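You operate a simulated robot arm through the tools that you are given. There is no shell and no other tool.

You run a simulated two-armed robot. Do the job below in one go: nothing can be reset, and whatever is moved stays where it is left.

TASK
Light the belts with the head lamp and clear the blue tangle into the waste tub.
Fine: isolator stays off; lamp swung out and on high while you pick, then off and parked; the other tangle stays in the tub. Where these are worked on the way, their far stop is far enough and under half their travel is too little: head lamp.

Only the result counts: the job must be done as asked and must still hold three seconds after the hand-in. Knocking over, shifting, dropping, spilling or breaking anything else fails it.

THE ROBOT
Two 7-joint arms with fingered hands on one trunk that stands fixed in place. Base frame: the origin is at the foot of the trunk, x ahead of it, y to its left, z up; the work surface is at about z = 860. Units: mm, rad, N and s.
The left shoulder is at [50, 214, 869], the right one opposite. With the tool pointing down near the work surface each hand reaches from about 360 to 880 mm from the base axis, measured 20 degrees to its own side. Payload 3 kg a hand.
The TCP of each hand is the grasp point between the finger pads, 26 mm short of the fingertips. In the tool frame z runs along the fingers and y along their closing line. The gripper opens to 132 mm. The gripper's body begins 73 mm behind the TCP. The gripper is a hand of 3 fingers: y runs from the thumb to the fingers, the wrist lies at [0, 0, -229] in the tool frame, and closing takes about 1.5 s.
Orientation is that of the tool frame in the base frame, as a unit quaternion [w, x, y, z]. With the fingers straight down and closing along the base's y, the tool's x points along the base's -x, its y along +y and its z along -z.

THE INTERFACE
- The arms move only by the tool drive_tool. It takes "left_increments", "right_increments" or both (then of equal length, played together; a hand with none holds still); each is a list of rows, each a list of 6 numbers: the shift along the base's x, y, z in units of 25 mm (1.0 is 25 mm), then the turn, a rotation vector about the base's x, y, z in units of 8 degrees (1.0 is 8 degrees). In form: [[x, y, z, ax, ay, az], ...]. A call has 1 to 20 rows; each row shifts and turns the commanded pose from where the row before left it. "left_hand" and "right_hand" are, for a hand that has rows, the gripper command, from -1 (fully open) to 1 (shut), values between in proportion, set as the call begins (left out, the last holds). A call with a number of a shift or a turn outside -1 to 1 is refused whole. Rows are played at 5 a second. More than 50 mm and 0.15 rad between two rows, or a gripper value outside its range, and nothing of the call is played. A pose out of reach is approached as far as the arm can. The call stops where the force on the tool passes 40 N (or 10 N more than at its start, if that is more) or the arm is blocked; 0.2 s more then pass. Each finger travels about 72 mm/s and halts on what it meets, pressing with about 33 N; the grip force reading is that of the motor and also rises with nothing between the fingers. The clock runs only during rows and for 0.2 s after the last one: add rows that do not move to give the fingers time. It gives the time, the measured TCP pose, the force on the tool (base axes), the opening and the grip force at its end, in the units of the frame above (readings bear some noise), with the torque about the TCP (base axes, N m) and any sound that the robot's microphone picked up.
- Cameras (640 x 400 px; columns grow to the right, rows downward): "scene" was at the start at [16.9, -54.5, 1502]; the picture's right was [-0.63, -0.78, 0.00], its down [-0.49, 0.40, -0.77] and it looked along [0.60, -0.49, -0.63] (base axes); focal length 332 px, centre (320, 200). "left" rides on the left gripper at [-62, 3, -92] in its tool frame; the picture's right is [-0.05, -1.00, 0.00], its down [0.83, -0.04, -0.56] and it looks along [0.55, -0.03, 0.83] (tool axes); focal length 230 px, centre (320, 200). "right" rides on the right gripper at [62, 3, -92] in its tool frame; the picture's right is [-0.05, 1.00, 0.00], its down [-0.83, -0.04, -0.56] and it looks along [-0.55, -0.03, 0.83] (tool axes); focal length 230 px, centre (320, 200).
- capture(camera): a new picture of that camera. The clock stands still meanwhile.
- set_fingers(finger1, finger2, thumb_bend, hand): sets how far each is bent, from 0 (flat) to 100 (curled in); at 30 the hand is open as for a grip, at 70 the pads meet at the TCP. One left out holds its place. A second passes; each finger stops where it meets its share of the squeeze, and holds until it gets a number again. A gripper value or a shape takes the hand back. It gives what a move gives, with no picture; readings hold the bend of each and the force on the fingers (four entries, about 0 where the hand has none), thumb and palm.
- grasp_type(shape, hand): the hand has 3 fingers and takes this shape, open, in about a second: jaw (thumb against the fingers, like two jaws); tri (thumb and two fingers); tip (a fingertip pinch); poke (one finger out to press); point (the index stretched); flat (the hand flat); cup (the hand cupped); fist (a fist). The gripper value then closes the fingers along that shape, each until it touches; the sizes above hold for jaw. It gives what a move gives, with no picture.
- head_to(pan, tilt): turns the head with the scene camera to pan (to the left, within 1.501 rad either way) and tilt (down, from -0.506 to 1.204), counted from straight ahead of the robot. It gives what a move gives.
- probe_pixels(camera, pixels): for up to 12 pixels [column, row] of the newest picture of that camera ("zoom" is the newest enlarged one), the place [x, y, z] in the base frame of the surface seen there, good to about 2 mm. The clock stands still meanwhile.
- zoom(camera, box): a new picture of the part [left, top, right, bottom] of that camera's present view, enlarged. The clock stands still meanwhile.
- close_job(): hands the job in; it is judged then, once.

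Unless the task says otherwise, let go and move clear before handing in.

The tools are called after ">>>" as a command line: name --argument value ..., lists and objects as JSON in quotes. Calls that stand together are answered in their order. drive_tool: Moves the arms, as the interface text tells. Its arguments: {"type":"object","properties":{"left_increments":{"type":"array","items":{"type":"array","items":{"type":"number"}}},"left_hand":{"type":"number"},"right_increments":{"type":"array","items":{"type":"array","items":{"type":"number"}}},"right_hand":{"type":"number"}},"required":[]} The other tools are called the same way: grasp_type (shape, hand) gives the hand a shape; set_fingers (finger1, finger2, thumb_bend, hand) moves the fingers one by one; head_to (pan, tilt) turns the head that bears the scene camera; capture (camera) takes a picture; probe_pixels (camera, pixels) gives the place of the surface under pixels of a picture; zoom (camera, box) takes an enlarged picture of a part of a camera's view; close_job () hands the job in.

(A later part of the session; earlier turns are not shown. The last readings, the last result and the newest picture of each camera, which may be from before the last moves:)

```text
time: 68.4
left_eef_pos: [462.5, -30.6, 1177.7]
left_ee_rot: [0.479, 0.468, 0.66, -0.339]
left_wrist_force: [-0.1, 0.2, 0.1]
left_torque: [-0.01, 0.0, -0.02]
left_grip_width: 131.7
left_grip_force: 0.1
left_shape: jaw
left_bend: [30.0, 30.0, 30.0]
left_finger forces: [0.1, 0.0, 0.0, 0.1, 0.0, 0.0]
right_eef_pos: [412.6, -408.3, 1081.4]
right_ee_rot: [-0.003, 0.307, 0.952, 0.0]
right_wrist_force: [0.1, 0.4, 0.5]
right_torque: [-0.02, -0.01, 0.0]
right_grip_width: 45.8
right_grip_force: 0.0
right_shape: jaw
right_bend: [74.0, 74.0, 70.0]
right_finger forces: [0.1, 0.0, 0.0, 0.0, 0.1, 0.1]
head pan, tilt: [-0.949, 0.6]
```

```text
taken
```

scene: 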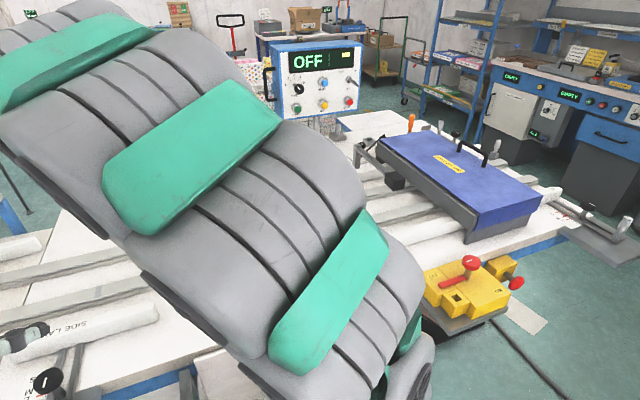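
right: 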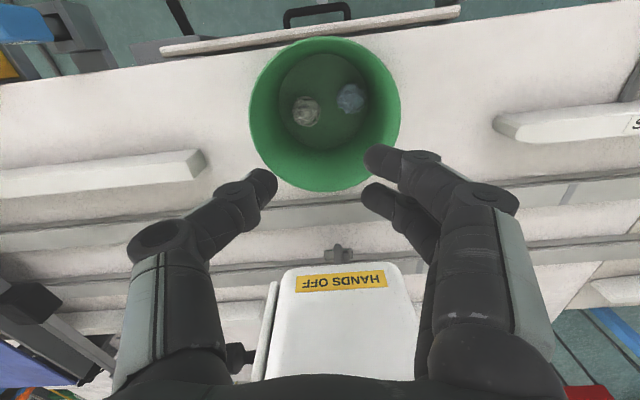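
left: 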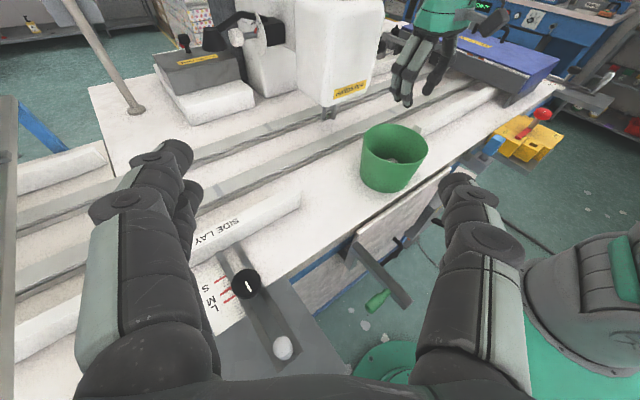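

Both tangles lie in the tub, blue at (350,97) and grey at (306,111). Next I'll park the lamp: I'll back the left observer hand off a little and bring the right hand round in front of the swung-out lamp.

>>> drive_tool --left_increments '[[-0.3, 0.85, 0.1, 0, 0, 0], [-0.3, 0.85, 0.1, 0, 0, 0], [-0.3, 0.85, 0.1, 0, 0, 0], [0, 0, 0, 0, 0, 0]]' --right_increments '[[0, 0, 0.8, 0, 0, 0], [0, 0, 0.8, 0, 0, 0], [0, 0, 0.8, 0, 0, 0], [0, 0, 0, 0, 0, 0]]' --right_hand -1

>>> drive_tool --right_increments '[[0.8, 0.5, 0, 0, 0, 0], [0.8, 0.5, 0, 0, 0, 0], [0.8, 0.5, 0, 0, 0, 0], [0.8, 0.5, 0, 0, 0, 0], [0.8, 0.55, 0, -0.36, -0.51, 0], [0.8, 0.55, 0, -0.36, -0.51, 0], [0.8, 0.55, 0, -0.36, -0.51, 0], [0.8, 0.55, 0, -0.36, -0.51, 0], [0.8, 0.55, 0, -0.36, -0.51, 0], [0.8, 0.55, 0, -0.36, -0.51, 0], [0.8, 0.4, 0, -0.36, -0.51, 0], [0, 0, 0, -0.36, -0.51, 0], [0, 0, 0, -0.36, -0.51, 0], [0, 0, 0, -0.36, -0.51, 0], [0, 0, 0, 0, 0, 0]]'

>>> capture --camera "right"

>>> capture --camera "left"

```text
time: 69.4
left_eef_pos: [440.4, 31.2, 1186.4]
left_ee_rot: [0.48, 0.467, 0.661, -0.338]
left_wrist_force: [0.2, 0.1, -0.8]
left_torque: [0.0, 0.01, 0.0]
left_grip_width: 131.9
left_grip_force: 0.1
left_shape: jaw
left_bend: [30.0, 30.0, 30.0]
left_finger forces: [0.0, 0.1, 0.1, 0.1, 0.0, 0.1]
right_eef_pos: [414.9, -407.5, 1142.3]
right_ee_rot: [-0.003, 0.306, 0.952, -0.001]
right_wrist_force: [0.0, -0.1, 0.6]
right_torque: [0.02, 0.01, 0.02]
right_grip_width: 131.9
right_grip_force: 0.0
right_shape: jaw
right_bend: [30.0, 30.0, 30.0]
right_finger forces: [0.1, 0.1, 0.0, 0.0, 0.1, 0.1]
head pan, tilt: [-0.949, 0.6]
```

```text
time: 72.6
left_eef_pos: [440.2, 31.9, 1186.2]
left_ee_rot: [0.479, 0.468, 0.661, -0.338]
left_wrist_force: [-0.6, 0.6, 0.9]
left_torque: [0.05, 0.0, -0.01]
left_grip_width: 131.8
left_grip_force: 0.1
left_shape: jaw
left_bend: [30.0, 30.0, 30.0]
left_finger forces: [0.1, 0.0, 0.1, 0.0, 0.0, 0.1]
right_eef_pos: [632.9, -266.5, 1141.1]
right_ee_rot: [0.402, 0.279, 0.863, -0.126]
right_wrist_force: [0.0, 0.6, 0.2]
right_torque: [-0.02, 0.03, -0.01]
right_grip_width: 132.0
right_grip_force: 0.1
right_shape: jaw
right_bend: [30.0, 30.0, 30.0]
right_finger forces: [0.0, 0.1, 0.1, 0.0, 0.0, 0.0]
head pan, tilt: [-0.949, 0.6]
```

```text
taken
```

right: 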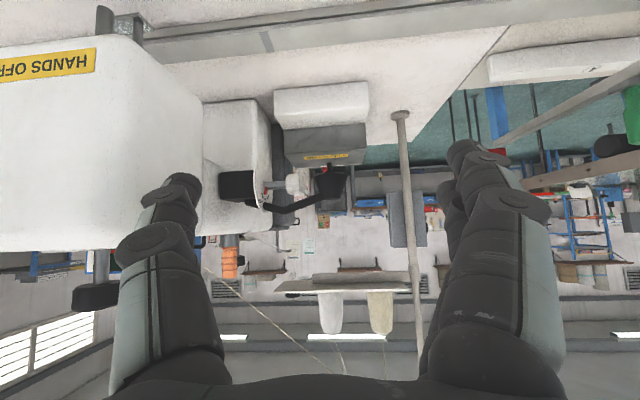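

```text
taken
```

left: 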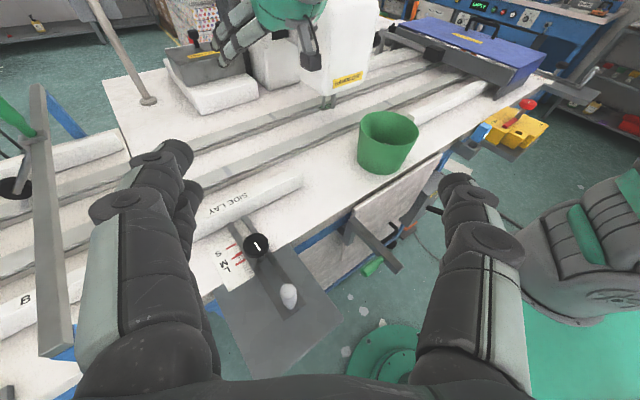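

The right hand is now in front of the lamp, which shows at (330,185) in its view. I'll zoom and probe the cone's exact pose.

>>> zoom --camera "right" --box '[210, 140, 370, 230]'

```text
4.00 times, centred on (290, 185) of right
```

zoom: 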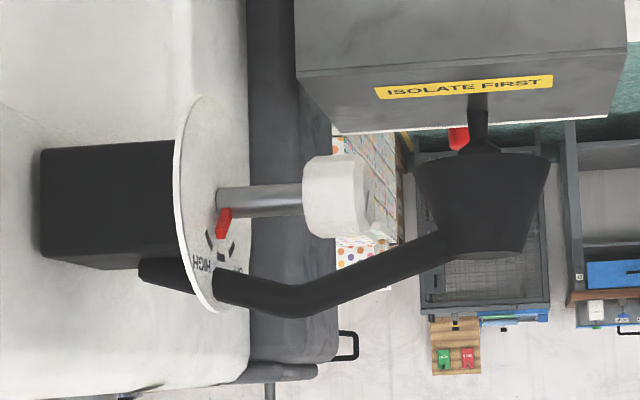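

The cone spans (418–548, 150–255) in this upside-down zoom, with the arm coming in from its inner side. I'll probe it.

>>> probe_pixels --camera "zoom" --pixels '[[485, 170], [430, 175], [535, 175], [485, 215], [460, 235], [515, 235], [485, 250], [430, 240], [390, 260], [340, 285], [290, 295], [240, 290]]'

```text
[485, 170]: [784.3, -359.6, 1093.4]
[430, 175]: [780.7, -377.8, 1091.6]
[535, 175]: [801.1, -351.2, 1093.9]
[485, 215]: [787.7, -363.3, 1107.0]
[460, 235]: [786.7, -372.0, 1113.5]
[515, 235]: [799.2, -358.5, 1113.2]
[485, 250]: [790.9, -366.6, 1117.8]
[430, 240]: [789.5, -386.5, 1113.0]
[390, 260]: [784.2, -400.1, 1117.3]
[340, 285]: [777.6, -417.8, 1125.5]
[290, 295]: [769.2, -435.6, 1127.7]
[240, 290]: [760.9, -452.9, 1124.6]
```

The cone centre is at (869.5 ahead, 159 along the belts) in station axes, about 72° round from its parked spot. I'll approach with the jaw pre-closed to about 63 mm so the thumb stays clear of the knob, then hold the cone and draw it back along its arc.

>>> drive_tool --right_increments '[[0.795, -0.449, 0.136, 0, 0, 0], [0.795, -0.449, 0.136, 0, 0, 0], [0.795, -0.449, 0.136, 0, 0, 0], [0.795, -0.449, 0.136, 0, 0, 0], [0.795, -0.449, 0.136, 0, 0, 0], [0, 0, 0, 0, 0, 0]]' --right_hand 0.05

>>> capture --camera "right"

```text
time: 74.0
left_eef_pos: [441.1, 32.0, 1186.2]
left_ee_rot: [0.48, 0.467, 0.661, -0.339]
left_wrist_force: [-0.1, -1.0, -0.1]
left_torque: [-0.01, -0.01, 0.02]
left_grip_width: 132.0
left_grip_force: 0.0
left_shape: jaw
left_bend: [30.0, 30.0, 30.0]
left_finger forces: [0.0, 0.1, 0.0, 0.0, 0.1, 0.0]
right_eef_pos: [733.3, -321.3, 1157.9]
right_ee_rot: [0.4, 0.278, 0.864, -0.126]
right_wrist_force: [-0.6, 0.5, 0.6]
right_torque: [-0.01, -0.01, -0.01]
right_grip_width: 63.2
right_grip_force: 0.1
right_shape: jaw
right_bend: [73.0, 73.0, 70.0]
right_finger forces: [0.0, 0.0, 0.1, 0.0, 0.0, 0.0]
head pan, tilt: [-0.949, 0.6]
```

```text
taken
```

right: 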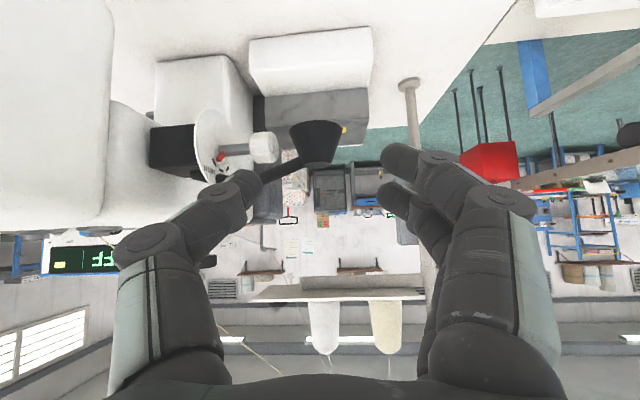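

The fingers frame the cone at (317,145) with about 60 mm between tips. I'll advance 76 mm and look.

>>> drive_tool --right_increments '[[0.48, -0.35, -0.49, 0, 0, 0], [0.48, -0.35, -0.49, 0, 0, 0], [0.48, -0.35, -0.49, 0, 0, 0], [0.48, -0.35, -0.49, 0, 0, 0], [0, 0, 0, 0, 0, 0]]'

>>> capture --camera "right"

>>> zoom --camera "left" --box '[180, 0, 320, 100]'

```text
time: 75.2
left_eef_pos: [441.3, 31.7, 1185.6]
left_ee_rot: [0.479, 0.468, 0.66, -0.339]
left_wrist_force: [0.2, -0.3, -0.7]
left_torque: [0.01, -0.01, 0.03]
left_grip_width: 131.9
left_grip_force: 0.0
left_shape: jaw
left_bend: [30.0, 30.0, 30.0]
left_finger forces: [0.0, 0.1, 0.0, 0.0, 0.0, 0.0]
right_eef_pos: [782.2, -355.0, 1109.9]
right_ee_rot: [0.401, 0.278, 0.864, -0.126]
right_wrist_force: [-0.4, 0.1, 0.3]
right_torque: [-0.04, -0.02, -0.03]
right_grip_width: 63.1
right_grip_force: 0.1
right_shape: jaw
right_bend: [73.0, 73.0, 70.0]
right_finger forces: [0.1, 0.1, 0.0, 0.1, 0.1, 0.0]
head pan, tilt: [-0.949, 0.6]
```

```text
taken
```

right: 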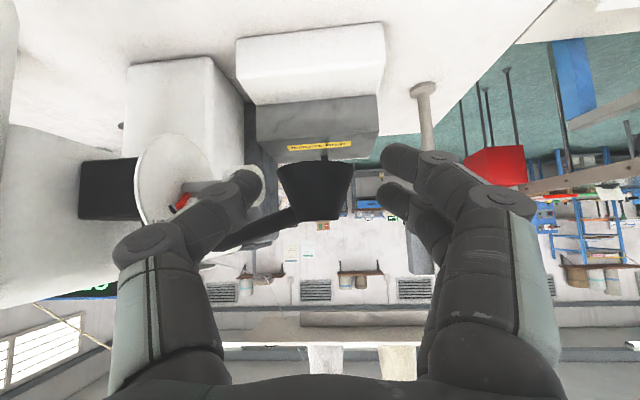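

```text
4.00 times, centred on (250, 50) of left
```

zoom: 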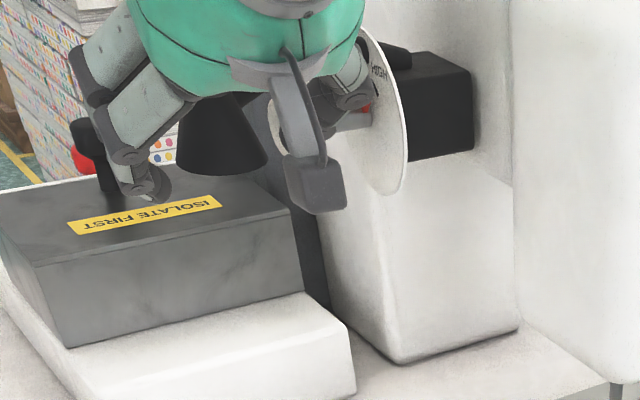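

The cone is between thumb and fingers at (314,190). I'll go the last 23 mm and close gently.

>>> drive_tool --right_increments '[[0.26, -0.22, -0.32, 0, 0, 0], [0.26, -0.22, -0.32, 0, 0, 0], [0, 0, 0, 0, 0, 0]]'

>>> capture --camera "right"

```text
time: 76.0
left_eef_pos: [440.4, 32.5, 1185.5]
left_ee_rot: [0.48, 0.467, 0.661, -0.339]
left_wrist_force: [-0.5, -0.5, -0.2]
left_torque: [-0.05, 0.01, 0.02]
left_grip_width: 131.8
left_grip_force: 0.0
left_shape: jaw
left_bend: [30.0, 30.0, 30.0]
left_finger forces: [0.1, 0.1, 0.0, 0.0, 0.1, 0.0]
right_eef_pos: [794.4, -366.3, 1093.1]
right_ee_rot: [0.4, 0.279, 0.864, -0.126]
right_wrist_force: [-0.2, -0.9, 0.8]
right_torque: [0.0, -0.01, 0.03]
right_grip_width: 63.5
right_grip_force: 0.1
right_shape: jaw
right_bend: [73.0, 73.0, 70.0]
right_finger forces: [0.1, 0.1, 0.0, 0.0, 0.0, 0.0]
head pan, tilt: [-0.949, 0.6]
```

```text
taken
```

right: 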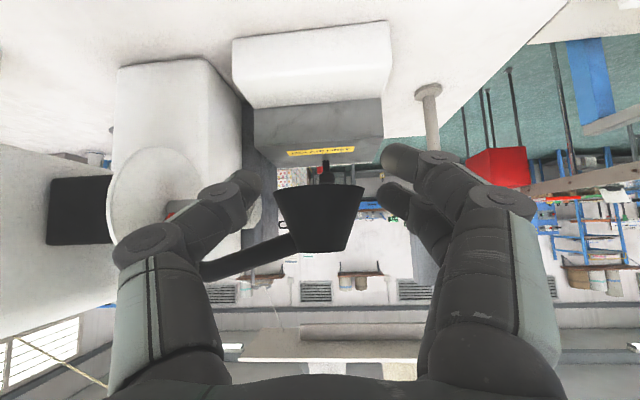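

The cone's base is at row 185 while my fingertips are a little low, so I'll shift up about 8 mm across the fingers before closing.

>>> drive_tool --right_increments '[[0.163, -0.115, 0.24, 0, 0, 0], [0, 0, 0, 0, 0, 0]]'

>>> drive_tool --right_increments '[[0, 0, 0, 0, 0, 0], [0, 0, 0, 0, 0, 0], [0, 0, 0, 0, 0, 0], [0, 0, 0, 0, 0, 0]]' --right_hand 0.35

>>> capture --camera "right"

```text
time: 76.6
left_eef_pos: [442.1, 32.7, 1185.0]
left_ee_rot: [0.48, 0.467, 0.661, -0.338]
left_wrist_force: [-0.1, 1.2, 0.6]
left_torque: [0.02, 0.02, 0.02]
left_grip_width: 131.9
left_grip_force: 0.0
left_shape: jaw
left_bend: [30.0, 30.0, 30.0]
left_finger forces: [0.0, 0.0, 0.0, 0.1, 0.0, 0.0]
right_eef_pos: [799.4, -369.4, 1100.3]
right_ee_rot: [0.402, 0.278, 0.864, -0.126]
right_wrist_force: [-0.9, 5.5, 1.0]
right_torque: [0.03, 0.03, -0.1]
right_grip_width: 59.3
right_grip_force: 0.0
right_shape: jaw
right_bend: [73.0, 73.0, 71.0]
right_finger forces: [0.0, 0.1, 0.0, 0.1, 6.0, 0.1]
head pan, tilt: [-0.949, 0.6]
```

```text
time: 77.6
left_eef_pos: [440.7, 32.5, 1186.7]
left_ee_rot: [0.48, 0.467, 0.661, -0.338]
left_wrist_force: [0.0, 0.4, 0.1]
left_torque: [0.04, -0.01, 0.01]
left_grip_width: 132.0
left_grip_force: 0.0
left_shape: jaw
left_bend: [30.0, 30.0, 30.0]
left_finger forces: [0.0, 0.0, 0.0, 0.1, 0.1, 0.0]
right_eef_pos: [798.9, -370.2, 1099.3]
right_ee_rot: [0.401, 0.278, 0.864, -0.126]
right_wrist_force: [-1.0, -1.2, -0.7]
right_torque: [-0.05, 0.04, 0.02]
right_grip_width: 44.1
right_grip_force: 0.1
right_shape: jaw
right_bend: [73.0, 73.0, 70.0]
right_finger forces: [0.1, 0.0, 0.0, 0.0, 1.1, 0.0]
head pan, tilt: [-0.949, 0.6]
```

```text
taken
```

right: 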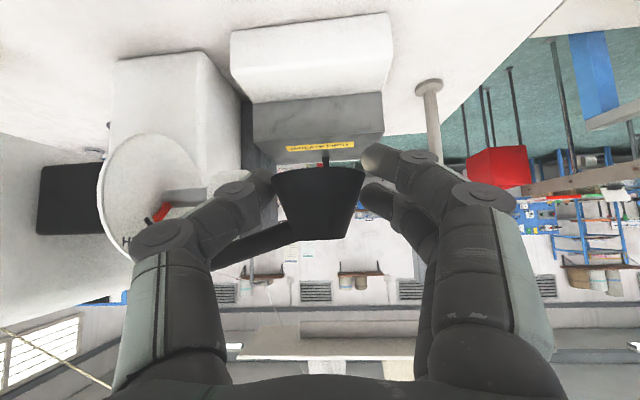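

The cone is caged between thumb (270,195) and fingertips (368,165). I'll close to a firm grip.

>>> drive_tool --right_increments '[[0, 0, 0, 0, 0, 0], [0, 0, 0, 0, 0, 0], [0, 0, 0, 0, 0, 0], [0, 0, 0, 0, 0, 0]]' --right_hand 0.8

>>> capture --camera "right"

```text
time: 78.6
left_eef_pos: [440.0, 31.8, 1186.4]
left_ee_rot: [0.479, 0.468, 0.661, -0.339]
left_wrist_force: [-0.3, -0.5, 0.0]
left_torque: [-0.04, 0.0, 0.05]
left_grip_width: 131.9
left_grip_force: 0.1
left_shape: jaw
left_bend: [30.0, 30.0, 30.0]
left_finger forces: [0.1, 0.0, 0.0, 0.0, 0.0, 0.0]
right_eef_pos: [799.3, -369.9, 1098.9]
right_ee_rot: [0.4, 0.279, 0.864, -0.126]
right_wrist_force: [-1.3, -2.3, -6.9]
right_torque: [-0.26, 0.13, -0.02]
right_grip_width: 30.3
right_grip_force: 33.0
right_shape: jaw
right_bend: [74.0, 73.0, 70.0]
right_finger forces: [15.7, 12.2, 0.0, 0.1, 29.4, 0.1]
head pan, tilt: [-0.949, 0.6]
```

```text
taken
```

right: 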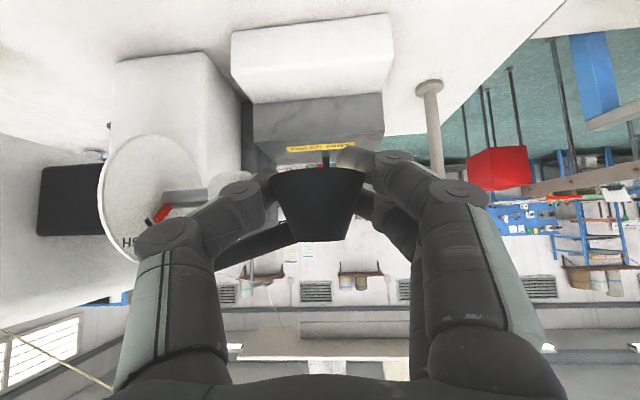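

The grip is firm and even. I'll draw the lamp back along the first part of its arc.

>>> drive_tool --right_increments '[[-0.399, 0.082, 0, 0, 0, 0], [-0.399, 0.082, 0, 0, 0, 0], [-0.399, 0.082, 0, 0, 0, 0], [0, 0, 0, 0, 0, 0]]'

>>> capture --camera "right"

```text
time: 79.6
left_eef_pos: [440.6, 31.8, 1184.8]
left_ee_rot: [0.48, 0.467, 0.661, -0.339]
left_wrist_force: [-0.9, -1.4, 0.1]
left_torque: [-0.01, 0.0, -0.03]
left_grip_width: 132.1
left_grip_force: 0.0
left_shape: jaw
left_bend: [30.0, 30.0, 30.0]
left_finger forces: [0.1, 0.0, 0.0, 0.0, 0.0, 0.0]
right_eef_pos: [768.4, -364.4, 1098.1]
right_ee_rot: [0.4, 0.279, 0.864, -0.126]
right_wrist_force: [6.8, 1.4, -27.2]
right_torque: [-0.59, 0.25, 0.84]
right_grip_width: 26.7
right_grip_force: 32.8
right_shape: jaw
right_bend: [74.0, 73.0, 70.0]
right_finger forces: [33.8, 13.3, 0.0, 0.1, 31.4, 0.0]
head pan, tilt: [-0.949, 0.6]
```

```text
taken
```

right: 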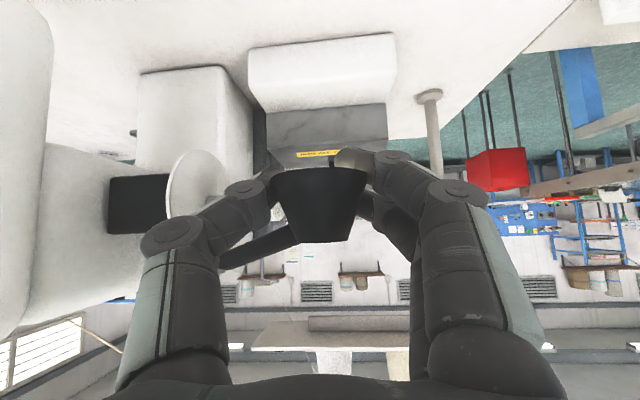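

The lamp follows, but the tool is being pulled down with 27 N. I'll loosen the squeeze slightly to a close cage and see the force drop.

>>> drive_tool --right_increments '[[0, 0, -0.06, 0, 0, 0], [0, 0, 0, 0, 0, 0], [0, 0, 0, 0, 0, 0]]' --right_hand 0.5

```text
time: 80.4
left_eef_pos: [441.7, 32.3, 1186.0]
left_ee_rot: [0.479, 0.468, 0.66, -0.34]
left_wrist_force: [0.6, 0.3, 0.8]
left_torque: [0.05, 0.0, 0.03]
left_grip_width: 131.7
left_grip_force: 0.0
left_shape: jaw
left_bend: [30.0, 30.0, 30.0]
left_finger forces: [0.0, 0.1, 0.1, 0.0, 0.0, 0.1]
right_eef_pos: [768.2, -365.6, 1098.8]
right_ee_rot: [0.401, 0.279, 0.863, -0.126]
right_wrist_force: [-0.5, -2.9, 1.9]
right_torque: [-0.05, -0.01, 0.0]
right_grip_width: 34.1
right_grip_force: 0.1
right_shape: jaw
right_bend: [73.0, 73.0, 70.0]
right_finger forces: [0.2, 0.0, 0.0, 0.0, 2.7, 0.0]
head pan, tilt: [-0.949, 0.6]
```

Relaxed to 3 N with the cone still caged. I'll continue along the arc.

>>> drive_tool --right_increments '[[-0.494, 0.001, 0, 0, 0, 0], [-0.494, 0.001, 0, 0, 0, 0], [-0.485, -0.084, 0, 0, 0, 0], [-0.485, -0.084, 0, 0, 0, 0], [0, 0, 0, 0, 0, 0]]'

>>> capture --camera "right"

>>> zoom --camera "left" --box '[180, 0, 320, 100]'

```text
time: 81.6
left_eef_pos: [440.4, 32.6, 1185.5]
left_ee_rot: [0.479, 0.469, 0.66, -0.339]
left_wrist_force: [0.4, -0.4, -0.2]
left_torque: [-0.02, 0.0, -0.02]
left_grip_width: 131.9
left_grip_force: 0.0
left_shape: jaw
left_bend: [30.0, 30.0, 30.0]
left_finger forces: [0.0, 0.1, 0.0, 0.0, 0.0, 0.1]
right_eef_pos: [720.1, -368.8, 1096.8]
right_ee_rot: [0.4, 0.279, 0.864, -0.126]
right_wrist_force: [1.5, -1.3, 0.2]
right_torque: [0.02, 0.01, 0.0]
right_grip_width: 33.8
right_grip_force: 0.1
right_shape: jaw
right_bend: [73.0, 73.0, 70.0]
right_finger forces: [0.1, 0.6, 0.0, 0.0, 0.9, 0.0]
head pan, tilt: [-0.949, 0.6]
```

```text
taken
```

right: 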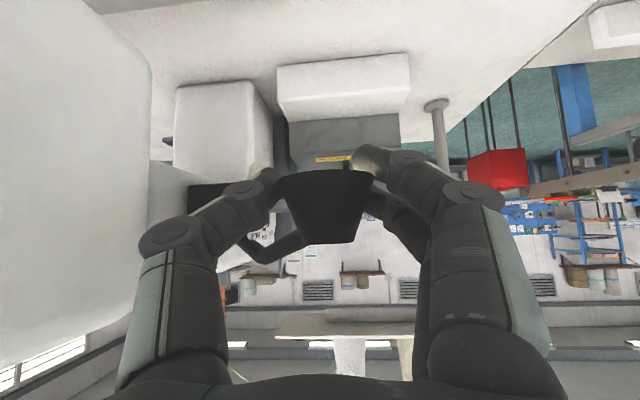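

```text
4.00 times, centred on (250, 50) of left
```

zoom: 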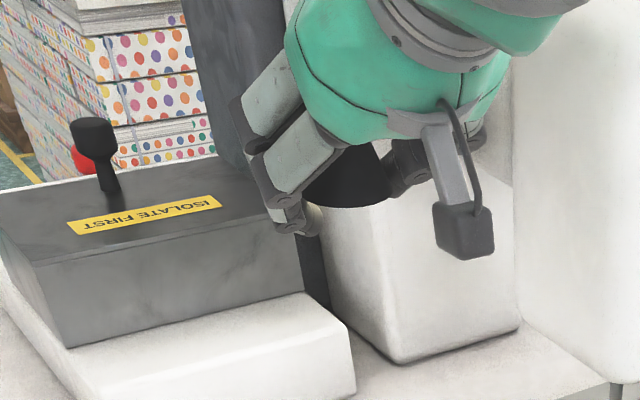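

The cone follows easily and is about 40° from parked. I'll bring it to about 24°, stopping before my thumb knuckle nears the head wall.

>>> drive_tool --right_increments '[[-0.464, -0.164, 0, 0, 0, 0], [-0.464, -0.164, 0, 0, 0, 0], [-0.44, -0.228, 0, 0, 0, 0], [0, 0, 0, 0, 0, 0]]'

>>> capture --camera "right"

```text
time: 82.6
left_eef_pos: [440.9, 31.2, 1186.6]
left_ee_rot: [0.48, 0.467, 0.661, -0.338]
left_wrist_force: [-1.4, 0.5, -1.1]
left_torque: [0.0, -0.01, -0.01]
left_grip_width: 131.8
left_grip_force: 0.0
left_shape: jaw
left_bend: [30.0, 30.0, 30.0]
left_finger forces: [0.1, 0.1, 0.0, 0.1, 0.0, 0.0]
right_eef_pos: [685.3, -382.9, 1096.9]
right_ee_rot: [0.401, 0.279, 0.864, -0.126]
right_wrist_force: [0.4, 0.2, -0.3]
right_torque: [0.01, 0.0, 0.01]
right_grip_width: 33.9
right_grip_force: 0.0
right_shape: jaw
right_bend: [73.0, 73.0, 70.0]
right_finger forces: [0.6, 0.6, 0.0, 0.0, 0.4, 0.0]
head pan, tilt: [-0.949, 0.6]
```

```text
taken
```

right: 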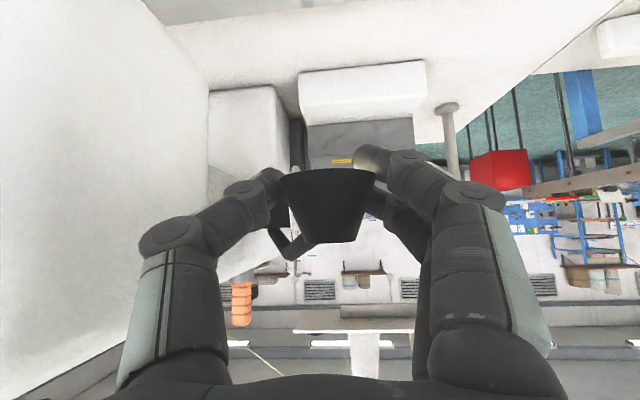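

The lamp is now about 24° from parked. I'll open to 63 mm and back out along the fingers.

>>> drive_tool --right_increments '[[0, 0, 0, 0, 0, 0], [0, 0, 0, 0, 0, 0], [0, 0, 0, 0, 0, 0], [-0.4, 0.28, 0.41, 0, 0, 0], [-0.55, 0.389, 0.566, 0, 0, 0], [-0.55, 0.389, 0.566, 0, 0, 0], [-0.55, 0.389, 0.566, 0, 0, 0], [-0.55, 0.389, 0.566, 0, 0, 0], [-0.55, 0.389, 0.566, 0, 0, 0], [0, 0, 0, 0, 0, 0]]' --right_hand 0.05

>>> capture --camera "right"

>>> zoom --camera "left" --box '[180, 0, 340, 100]'

```text
time: 84.8
left_eef_pos: [440.3, 32.2, 1187.2]
left_ee_rot: [0.48, 0.468, 0.661, -0.339]
left_wrist_force: [-0.9, -0.8, 0.5]
left_torque: [0.0, -0.03, -0.03]
left_grip_width: 132.0
left_grip_force: 0.1
left_shape: jaw
left_bend: [30.0, 30.0, 30.0]
left_finger forces: [0.0, 0.0, 0.0, 0.0, 0.0, 0.0]
right_eef_pos: [605.1, -325.8, 1179.1]
right_ee_rot: [0.401, 0.279, 0.863, -0.126]
right_wrist_force: [0.2, 0.3, 0.0]
right_torque: [0.01, 0.0, 0.0]
right_grip_width: 61.8
right_grip_force: 0.0
right_shape: jaw
right_bend: [73.0, 73.0, 70.0]
right_finger forces: [0.0, 0.0, 0.0, 0.1, 0.0, 0.0]
head pan, tilt: [-0.949, 0.6]
```

```text
taken
```

right: 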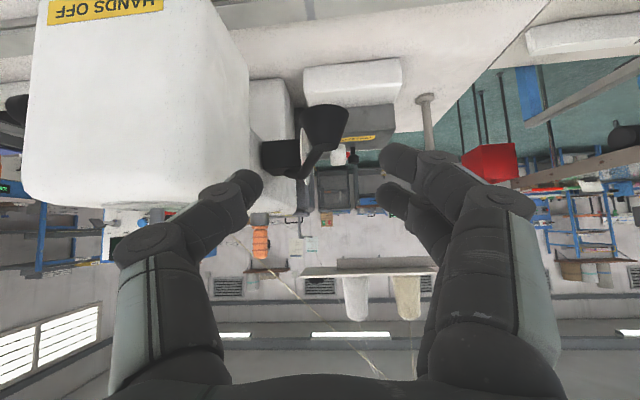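

```text
4.00 times, centred on (260, 50) of left
```

zoom: 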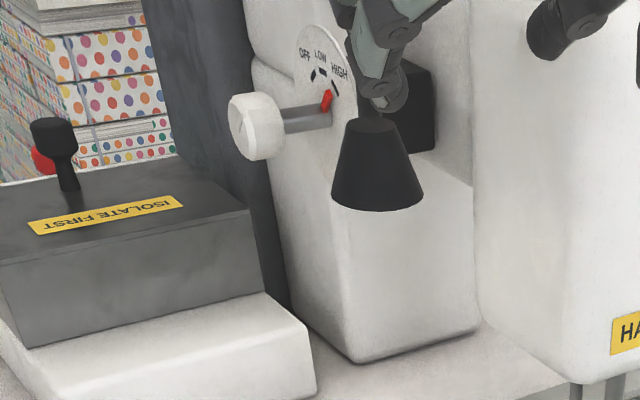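

The lamp stays where I left it with the dial still on HIGH. I'll probe the cone again, then open fully and push it home from outside with the back of the thumb.

>>> probe_pixels --camera "right" --pixels '[[325, 115], [308, 115], [342, 115], [325, 135], [318, 148], [312, 165], [305, 175], [328, 145]]'

>>> drive_tool --right_increments '[[0.2, 0.283, 0, 0, 0, 0], [0.45, 0.64, 0, 0, 0, 0], [0.45, 0.64, 0, 0, 0, 0], [0.45, 0.64, 0, 0, 0, 0], [0.45, 0.64, 0, 0, 0, 0], [0.45, 0.64, 0, 0, 0, 0], [0, 0, 0, 0, 0, 0]]' --right_hand -1

>>> capture --camera "right"

```text
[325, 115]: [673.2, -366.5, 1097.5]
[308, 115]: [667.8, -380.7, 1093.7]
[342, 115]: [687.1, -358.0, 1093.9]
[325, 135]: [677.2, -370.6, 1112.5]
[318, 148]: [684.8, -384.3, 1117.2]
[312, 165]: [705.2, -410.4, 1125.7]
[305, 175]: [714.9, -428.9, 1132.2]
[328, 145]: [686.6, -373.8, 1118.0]
```

```text
time: 86.4
left_eef_pos: [441.1, 32.6, 1186.1]
left_ee_rot: [0.48, 0.468, 0.66, -0.339]
left_wrist_force: [-0.1, -0.2, 0.9]
left_torque: [-0.02, -0.01, 0.02]
left_grip_width: 131.7
left_grip_force: 0.0
left_shape: jaw
left_bend: [30.0, 30.0, 30.0]
left_finger forces: [0.0, 0.0, 0.1, 0.1, 0.0, 0.1]
right_eef_pos: [666.5, -239.0, 1178.7]
right_ee_rot: [0.402, 0.278, 0.864, -0.125]
right_wrist_force: [-0.7, 0.5, -0.5]
right_torque: [0.03, 0.0, -0.02]
right_grip_width: 131.6
right_grip_force: 0.0
right_shape: jaw
right_bend: [30.0, 30.0, 30.0]
right_finger forces: [0.1, 0.0, 0.1, 0.1, 0.1, 0.0]
head pan, tilt: [-0.949, 0.6]
```

```text
taken
```

right: 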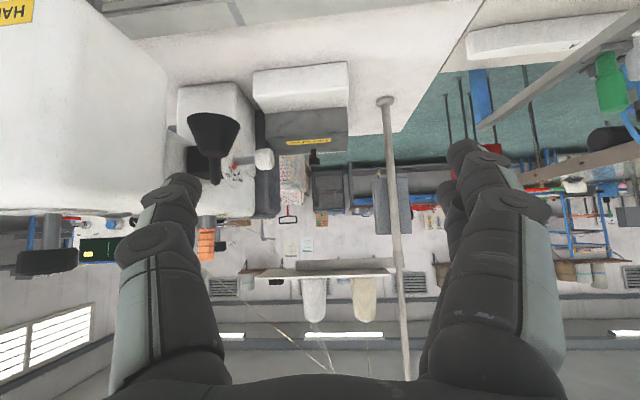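

The cone centre is at 783 ahead, 88 along (27° out). I'll bring the thumb down on its outer side.

>>> drive_tool --right_increments '[[0.15, 0.2, 0, 0, 0, 0], [0.58, -0.35, -0.534, 0, 0, 0], [0.58, -0.35, -0.534, 0, 0, 0], [0.58, -0.35, -0.534, 0, 0, 0], [0.58, -0.35, -0.534, 0, 0, 0], [0.56, -0.37, -0.534, 0, 0, 0], [0, 0, 0, 0, 0, 0]]'

>>> capture --camera "right"

```text
time: 88.0
left_eef_pos: [441.0, 31.3, 1186.0]
left_ee_rot: [0.479, 0.468, 0.661, -0.339]
left_wrist_force: [0.3, 0.7, -0.4]
left_torque: [-0.03, 0.02, 0.0]
left_grip_width: 132.2
left_grip_force: 0.0
left_shape: jaw
left_bend: [30.0, 30.0, 30.0]
left_finger forces: [0.0, 0.1, 0.0, 0.0, 0.0, 0.0]
right_eef_pos: [742.5, -278.4, 1112.4]
right_ee_rot: [0.401, 0.278, 0.864, -0.126]
right_wrist_force: [0.0, 0.5, -0.2]
right_torque: [0.0, 0.01, 0.02]
right_grip_width: 131.8
right_grip_force: 0.0
right_shape: jaw
right_bend: [30.0, 30.0, 30.0]
right_finger forces: [0.0, 0.1, 0.0, 0.0, 0.0, 0.1]
head pan, tilt: [-0.949, 0.6]
```

```text
taken
```

right: 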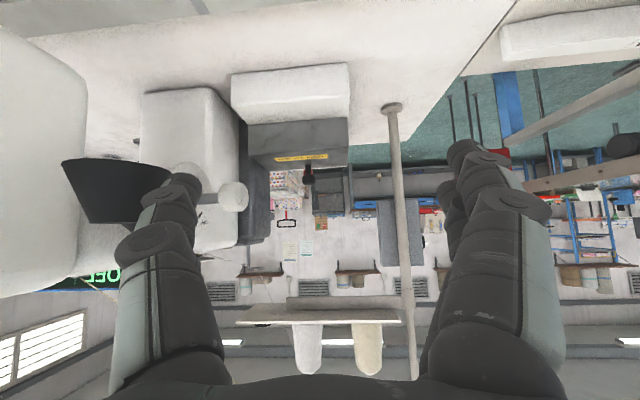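

The thumb is on the cone's outer side at (180,190). I'll push it inward along the arc.

>>> drive_tool --right_increments '[[-0.259, -0.263, 0, 0, 0, 0], [-0.259, -0.263, 0, 0, 0, 0], [-0.259, -0.263, 0, 0, 0, 0], [-0.259, -0.263, 0, 0, 0, 0], [0, 0, 0, 0, 0, 0]]'

>>> zoom --camera "left" --box '[180, 0, 340, 100]'

>>> capture --camera "right"

```text
time: 89.2
left_eef_pos: [440.9, 32.4, 1185.9]
left_ee_rot: [0.48, 0.468, 0.66, -0.339]
left_wrist_force: [-0.5, -0.3, -0.2]
left_torque: [-0.05, 0.01, 0.01]
left_grip_width: 132.0
left_grip_force: 0.1
left_shape: jaw
left_bend: [30.0, 30.0, 30.0]
left_finger forces: [0.0, 0.0, 0.0, 0.0, 0.1, 0.1]
right_eef_pos: [716.3, -305.7, 1112.2]
right_ee_rot: [0.4, 0.279, 0.864, -0.125]
right_wrist_force: [0.1, 0.3, 0.3]
right_torque: [0.01, -0.02, -0.01]
right_grip_width: 132.0
right_grip_force: 0.1
right_shape: jaw
right_bend: [30.0, 30.0, 30.0]
right_finger forces: [0.0, 0.2, 0.0, 0.0, 0.1, 0.0]
head pan, tilt: [-0.949, 0.6]
```

```text
4.00 times, centred on (260, 50) of left
```

zoom: 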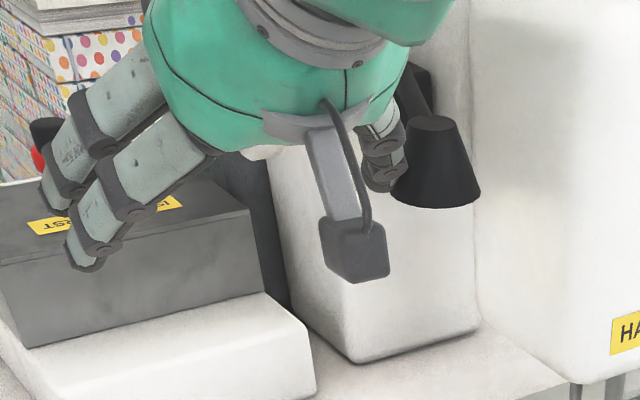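

```text
taken
```

right: 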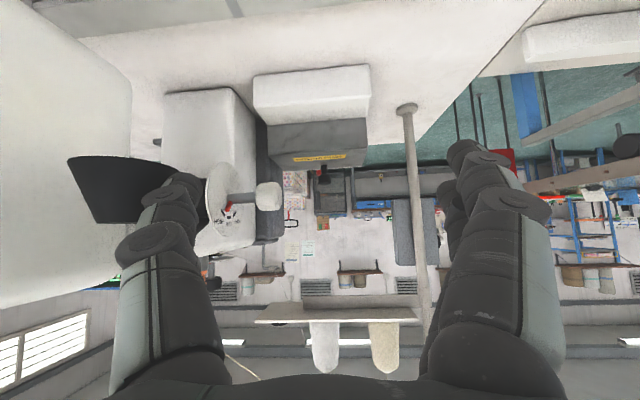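

The cone is moving inward freely. I'll continue towards the parked stop.

>>> drive_tool --right_increments '[[-0.23, -0.28, 0, 0, 0, 0], [-0.23, -0.28, 0, 0, 0, 0], [-0.22, -0.29, 0, 0, 0, 0], [-0.11, -0.15, 0, 0, 0, 0], [0, 0, 0, 0, 0, 0]]'

>>> zoom --camera "left" --box '[180, 0, 340, 100]'

>>> capture --camera "right"

```text
time: 90.4
left_eef_pos: [439.7, 32.2, 1185.9]
left_ee_rot: [0.479, 0.468, 0.66, -0.34]
left_wrist_force: [-0.4, 0.4, 0.1]
left_torque: [-0.04, 0.02, 0.03]
left_grip_width: 132.2
left_grip_force: 0.1
left_shape: jaw
left_bend: [30.0, 30.0, 30.0]
left_finger forces: [0.1, 0.0, 0.1, 0.0, 0.0, 0.0]
right_eef_pos: [696.5, -329.8, 1112.5]
right_ee_rot: [0.401, 0.278, 0.864, -0.126]
right_wrist_force: [0.5, 0.4, 0.5]
right_torque: [-0.01, 0.0, 0.0]
right_grip_width: 132.0
right_grip_force: 0.1
right_shape: jaw
right_bend: [30.0, 30.0, 30.0]
right_finger forces: [0.0, 0.1, 0.0, 0.1, 0.3, 0.0]
head pan, tilt: [-0.949, 0.6]
```

```text
4.00 times, centred on (260, 50) of left
```

zoom: 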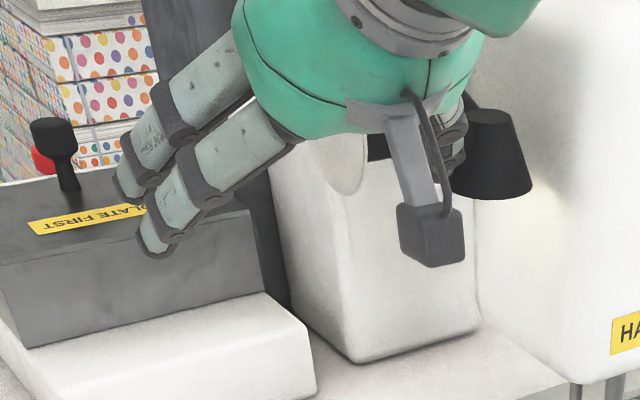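

```text
taken
```

right: 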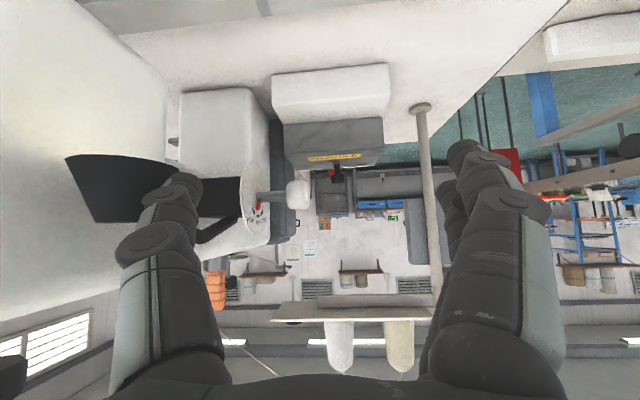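

The lamp is nearly home with its light on the wall. I'll push the last millimetres in 2 mm steps until it meets its stop.

>>> drive_tool --right_increments '[[-0.046, -0.065, 0, 0, 0, 0], [-0.046, -0.065, 0, 0, 0, 0], [-0.046, -0.065, 0, 0, 0, 0], [-0.046, -0.065, 0, 0, 0, 0], [0, 0, 0, 0, 0, 0]]'

>>> zoom --camera "left" --box '[180, 0, 340, 100]'

```text
time: 91.6
left_eef_pos: [440.2, 33.2, 1186.4]
left_ee_rot: [0.48, 0.467, 0.66, -0.339]
left_wrist_force: [-0.1, 0.3, 0.0]
left_torque: [-0.01, -0.01, 0.02]
left_grip_width: 132.0
left_grip_force: 0.1
left_shape: jaw
left_bend: [30.0, 30.0, 30.0]
left_finger forces: [0.1, 0.0, 0.1, 0.0, 0.1, 0.0]
right_eef_pos: [693.6, -336.7, 1112.0]
right_ee_rot: [0.401, 0.278, 0.863, -0.126]
right_wrist_force: [2.0, 3.4, 1.5]
right_torque: [-0.13, 0.05, -0.02]
right_grip_width: 131.6
right_grip_force: 0.1
right_shape: jaw
right_bend: [30.0, 30.0, 31.0]
right_finger forces: [0.2, 0.1, 0.1, 0.0, 4.8, 0.0]
head pan, tilt: [-0.949, 0.6]
```

```text
4.00 times, centred on (260, 50) of left
```

zoom: 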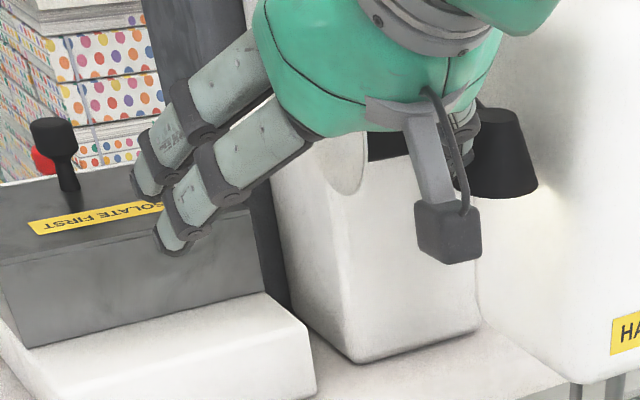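

The thumb force rose to 4.8 N, suggesting the parked stop. I'll push 4 mm more to confirm it is hard against it.

>>> drive_tool --right_increments '[[-0.046, -0.065, 0, 0, 0, 0], [-0.046, -0.065, 0, 0, 0, 0], [0, 0, 0, 0, 0, 0]]'

>>> drive_tool --right_increments '[[0.185, 0.261, 0, 0, 0, 0], [0.37, 0.52, 0, 0, 0, 0], [-0.4, 0.28, 0.35, 0, 0, 0], [-0.55, 0.389, 0.566, 0, 0, 0], [-0.55, 0.389, 0.566, 0, 0, 0], [-0.55, 0.389, 0.566, 0, 0, 0], [0, 0, 0, 0, 0, 0]]'

>>> capture --camera "right"

>>> zoom --camera "left" --box '[180, 0, 340, 100]'

```text
time: 92.4
left_eef_pos: [441.0, 32.5, 1185.0]
left_ee_rot: [0.479, 0.468, 0.66, -0.34]
left_wrist_force: [-0.3, -0.7, 0.2]
left_torque: [0.02, -0.03, 0.0]
left_grip_width: 131.6
left_grip_force: 0.0
left_shape: jaw
left_bend: [30.0, 30.0, 30.0]
left_finger forces: [0.1, 0.0, 0.1, 0.0, 0.0, 0.0]
right_eef_pos: [690.4, -340.3, 1112.3]
right_ee_rot: [0.401, 0.278, 0.864, -0.125]
right_wrist_force: [2.2, 6.8, 4.9]
right_torque: [-0.2, 0.1, -0.02]
right_grip_width: 131.1
right_grip_force: 0.1
right_shape: jaw
right_bend: [30.0, 30.0, 33.0]
right_finger forces: [0.0, 0.0, 0.0, 0.1, 8.5, 0.0]
head pan, tilt: [-0.949, 0.6]
```

```text
time: 94.0
left_eef_pos: [440.5, 31.7, 1185.7]
left_ee_rot: [0.48, 0.467, 0.661, -0.338]
left_wrist_force: [0.2, 0.1, -0.2]
left_torque: [-0.05, -0.03, 0.02]
left_grip_width: 132.1
left_grip_force: 0.1
left_shape: jaw
left_bend: [30.0, 30.0, 30.0]
left_finger forces: [0.0, 0.1, 0.0, 0.0, 0.0, 0.1]
right_eef_pos: [653.2, -284.0, 1162.5]
right_ee_rot: [0.4, 0.279, 0.864, -0.126]
right_wrist_force: [-0.7, -0.4, 0.5]
right_torque: [0.03, 0.0, 0.0]
right_grip_width: 131.8
right_grip_force: 0.0
right_shape: jaw
right_bend: [30.0, 30.0, 30.0]
right_finger forces: [0.0, 0.0, 0.0, 0.0, 0.0, 0.1]
head pan, tilt: [-0.949, 0.6]
```

```text
taken
```

right: 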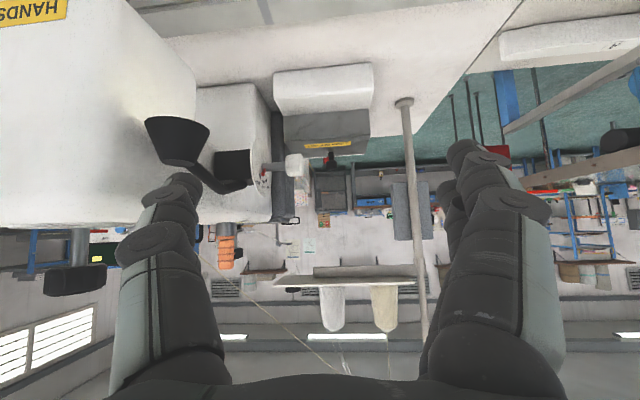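

```text
4.00 times, centred on (260, 50) of left
```

zoom: 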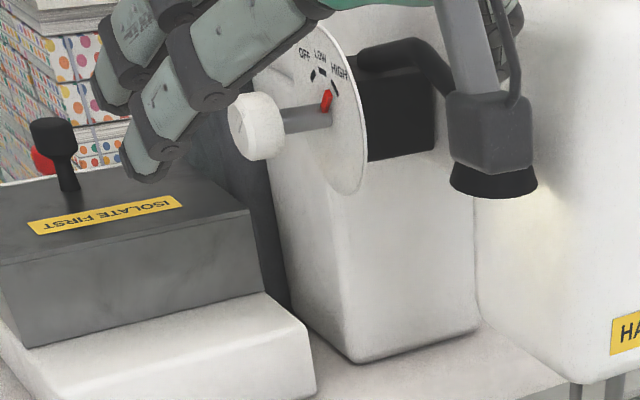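

The lamp is back against its parked stop (thumb 8.5 N) with the light on the wall below it. Now I'll roll the hand again and return to the knob to turn it from HIGH back to OFF.

>>> probe_pixels --camera "right" --pixels '[[178, 132], [160, 135], [200, 135], [180, 155], [205, 172], [220, 183], [235, 187]]'

>>> drive_tool --right_increments '[[0.038, -0.19, -0.04, 0.587, -0.414, -0.603], [0.038, -0.19, -0.04, 0.587, -0.414, -0.603], [0.038, -0.19, -0.04, 0.587, -0.414, -0.603], [0.038, -0.19, -0.04, 0.587, -0.414, -0.603], [0.038, -0.19, -0.04, 0.587, -0.414, -0.603], [0.038, -0.19, -0.04, 0.587, -0.414, -0.603], [0.038, -0.19, -0.04, 0.587, -0.414, -0.603], [0.038, -0.19, -0.04, 0.587, -0.414, -0.603], [0.038, -0.19, -0.04, 0.587, -0.414, -0.603], [0.038, -0.19, -0.04, 0.587, -0.414, -0.603], [0.038, -0.19, -0.04, 0.587, -0.414, -0.603], [0.038, -0.19, -0.04, 0.587, -0.414, -0.603], [0, 0, 0, 0, 0, 0]]'

>>> capture --camera "right"

```text
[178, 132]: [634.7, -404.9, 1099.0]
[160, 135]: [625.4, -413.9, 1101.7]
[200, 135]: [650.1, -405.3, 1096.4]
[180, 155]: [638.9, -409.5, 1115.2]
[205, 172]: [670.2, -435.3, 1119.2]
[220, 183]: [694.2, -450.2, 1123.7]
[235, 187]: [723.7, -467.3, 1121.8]
```

```text
time: 96.8
left_eef_pos: [440.4, 31.7, 1186.1]
left_ee_rot: [0.479, 0.467, 0.661, -0.338]
left_wrist_force: [-0.2, 0.3, -0.6]
left_torque: [-0.02, 0.0, 0.0]
left_grip_width: 132.0
left_grip_force: 0.0
left_shape: jaw
left_bend: [30.0, 30.0, 30.0]
left_finger forces: [0.0, 0.0, 0.0, 0.0, 0.1, 0.1]
right_eef_pos: [664.9, -341.8, 1150.7]
right_ee_rot: [0.372, 0.806, 0.415, 0.198]
right_wrist_force: [0.6, -0.5, 0.8]
right_torque: [0.03, 0.01, 0.02]
right_grip_width: 131.9
right_grip_force: 0.1
right_shape: jaw
right_bend: [30.0, 30.0, 30.0]
right_finger forces: [0.0, 0.1, 0.1, 0.1, 0.0, 0.0]
head pan, tilt: [-0.949, 0.6]
```

```text
taken
```

right: 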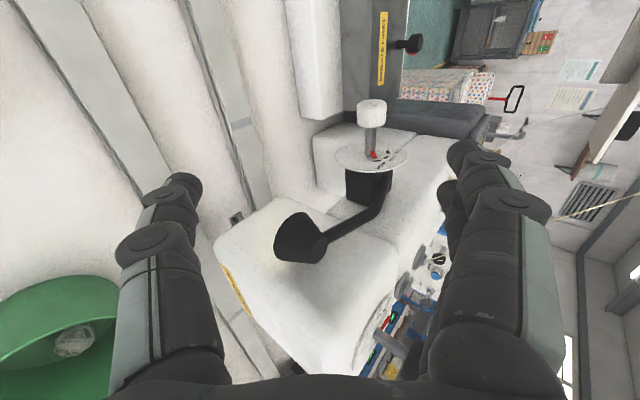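

The arm probes within a millimetre of its original parked line. The dial is ahead at (370,155); I'll tilt further to about 73° and come up short of the knob.

>>> drive_tool --right_increments '[[0.643, -0.454, -0.427, -0.553, -0.783, 0], [0.643, -0.454, -0.427, -0.553, -0.783, 0], [0.643, -0.454, -0.427, -0.553, -0.783, 0], [0, 0, 0, 0, 0, 0]]'

>>> capture --camera "right"

```text
time: 97.8
left_eef_pos: [440.6, 32.5, 1185.7]
left_ee_rot: [0.48, 0.468, 0.66, -0.34]
left_wrist_force: [-0.3, -0.5, 0.0]
left_torque: [0.01, 0.0, -0.01]
left_grip_width: 131.8
left_grip_force: 0.0
left_shape: jaw
left_bend: [30.0, 30.0, 30.0]
left_finger forces: [0.0, 0.0, 0.1, 0.1, 0.0, 0.0]
right_eef_pos: [712.3, -375.7, 1118.2]
right_ee_rot: [0.525, 0.715, 0.368, 0.278]
right_wrist_force: [-0.5, -0.2, 0.0]
right_torque: [0.0, -0.01, -0.01]
right_grip_width: 131.8
right_grip_force: 0.1
right_shape: jaw
right_bend: [30.0, 30.0, 30.0]
right_finger forces: [0.0, 0.1, 0.1, 0.0, 0.0, 0.1]
head pan, tilt: [-0.949, 0.6]
```

```text
taken
```

right: 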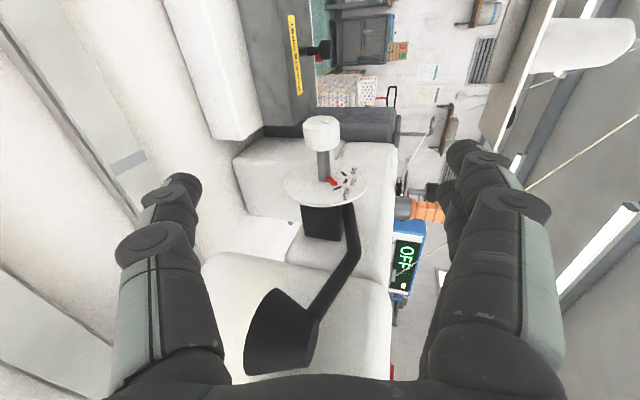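

The knob is straight ahead at (322,133). I'll advance along the fingers until it sits in the jaw.

>>> drive_tool --right_increments '[[0.672, -0.464, -0.238, 0, 0, 0], [0.672, -0.464, -0.238, 0, 0, 0], [0.672, -0.464, -0.238, 0, 0, 0], [0.672, -0.464, -0.238, 0, 0, 0], [0.672, -0.464, -0.238, 0, 0, 0], [0, 0, 0, 0, 0, 0]]'

>>> capture --camera "right"

```text
time: 99.2
left_eef_pos: [440.6, 31.6, 1186.6]
left_ee_rot: [0.48, 0.468, 0.661, -0.339]
left_wrist_force: [1.5, 1.4, 0.4]
left_torque: [-0.01, 0.01, 0.02]
left_grip_width: 131.9
left_grip_force: 0.0
left_shape: jaw
left_bend: [30.0, 30.0, 30.0]
left_finger forces: [0.0, 0.1, 0.0, 0.0, 0.1, 0.0]
right_eef_pos: [796.3, -433.9, 1090.1]
right_ee_rot: [0.525, 0.715, 0.369, 0.278]
right_wrist_force: [-0.4, 0.3, 0.1]
right_torque: [0.0, -0.02, 0.0]
right_grip_width: 132.0
right_grip_force: 0.0
right_shape: jaw
right_bend: [30.0, 30.0, 30.0]
right_finger forces: [0.0, 0.0, 0.0, 0.0, 0.0, 0.1]
head pan, tilt: [-0.949, 0.6]
```

```text
taken
```

right: 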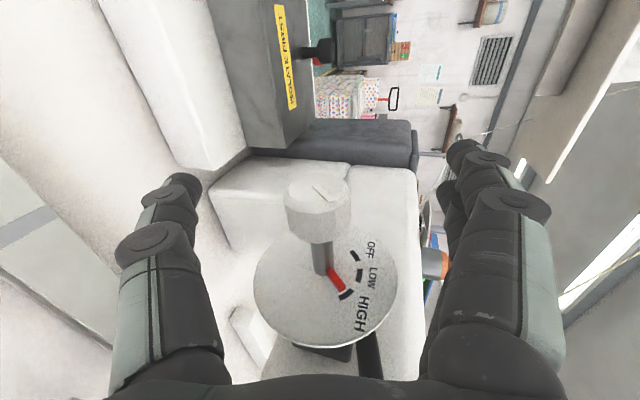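

The knob is at (318,205) in the jaw, pointer on HIGH. I'll grip it.

>>> drive_tool --right_increments '[[0, 0, 0, 0, 0, 0], [0, 0, 0, 0, 0, 0], [0, 0, 0, 0, 0, 0], [0, 0, 0, 0, 0, 0], [0, 0, 0, 0, 0, 0], [0, 0, 0, 0, 0, 0], [0, 0, 0, 0, 0, 0]]' --right_hand 1

```text
time: 100.8
left_eef_pos: [440.6, 33.1, 1186.1]
left_ee_rot: [0.479, 0.468, 0.661, -0.339]
left_wrist_force: [0.7, 1.4, 0.1]
left_torque: [-0.05, -0.02, 0.0]
left_grip_width: 131.7
left_grip_force: 0.0
left_shape: jaw
left_bend: [30.0, 30.0, 30.0]
left_finger forces: [0.0, 0.2, 0.1, 0.0, 0.0, 0.0]
right_eef_pos: [796.4, -434.7, 1087.3]
right_ee_rot: [0.524, 0.715, 0.369, 0.278]
right_wrist_force: [19.7, -10.1, -10.5]
right_torque: [0.01, -0.03, -0.02]
right_grip_width: 0.0
right_grip_force: 33.0
right_shape: jaw
right_bend: [65.0, 66.0, 74.0]
right_finger forces: [15.9, 15.3, 0.0, 0.0, 32.7, 0.1]
head pan, tilt: [-0.949, 0.6]
```

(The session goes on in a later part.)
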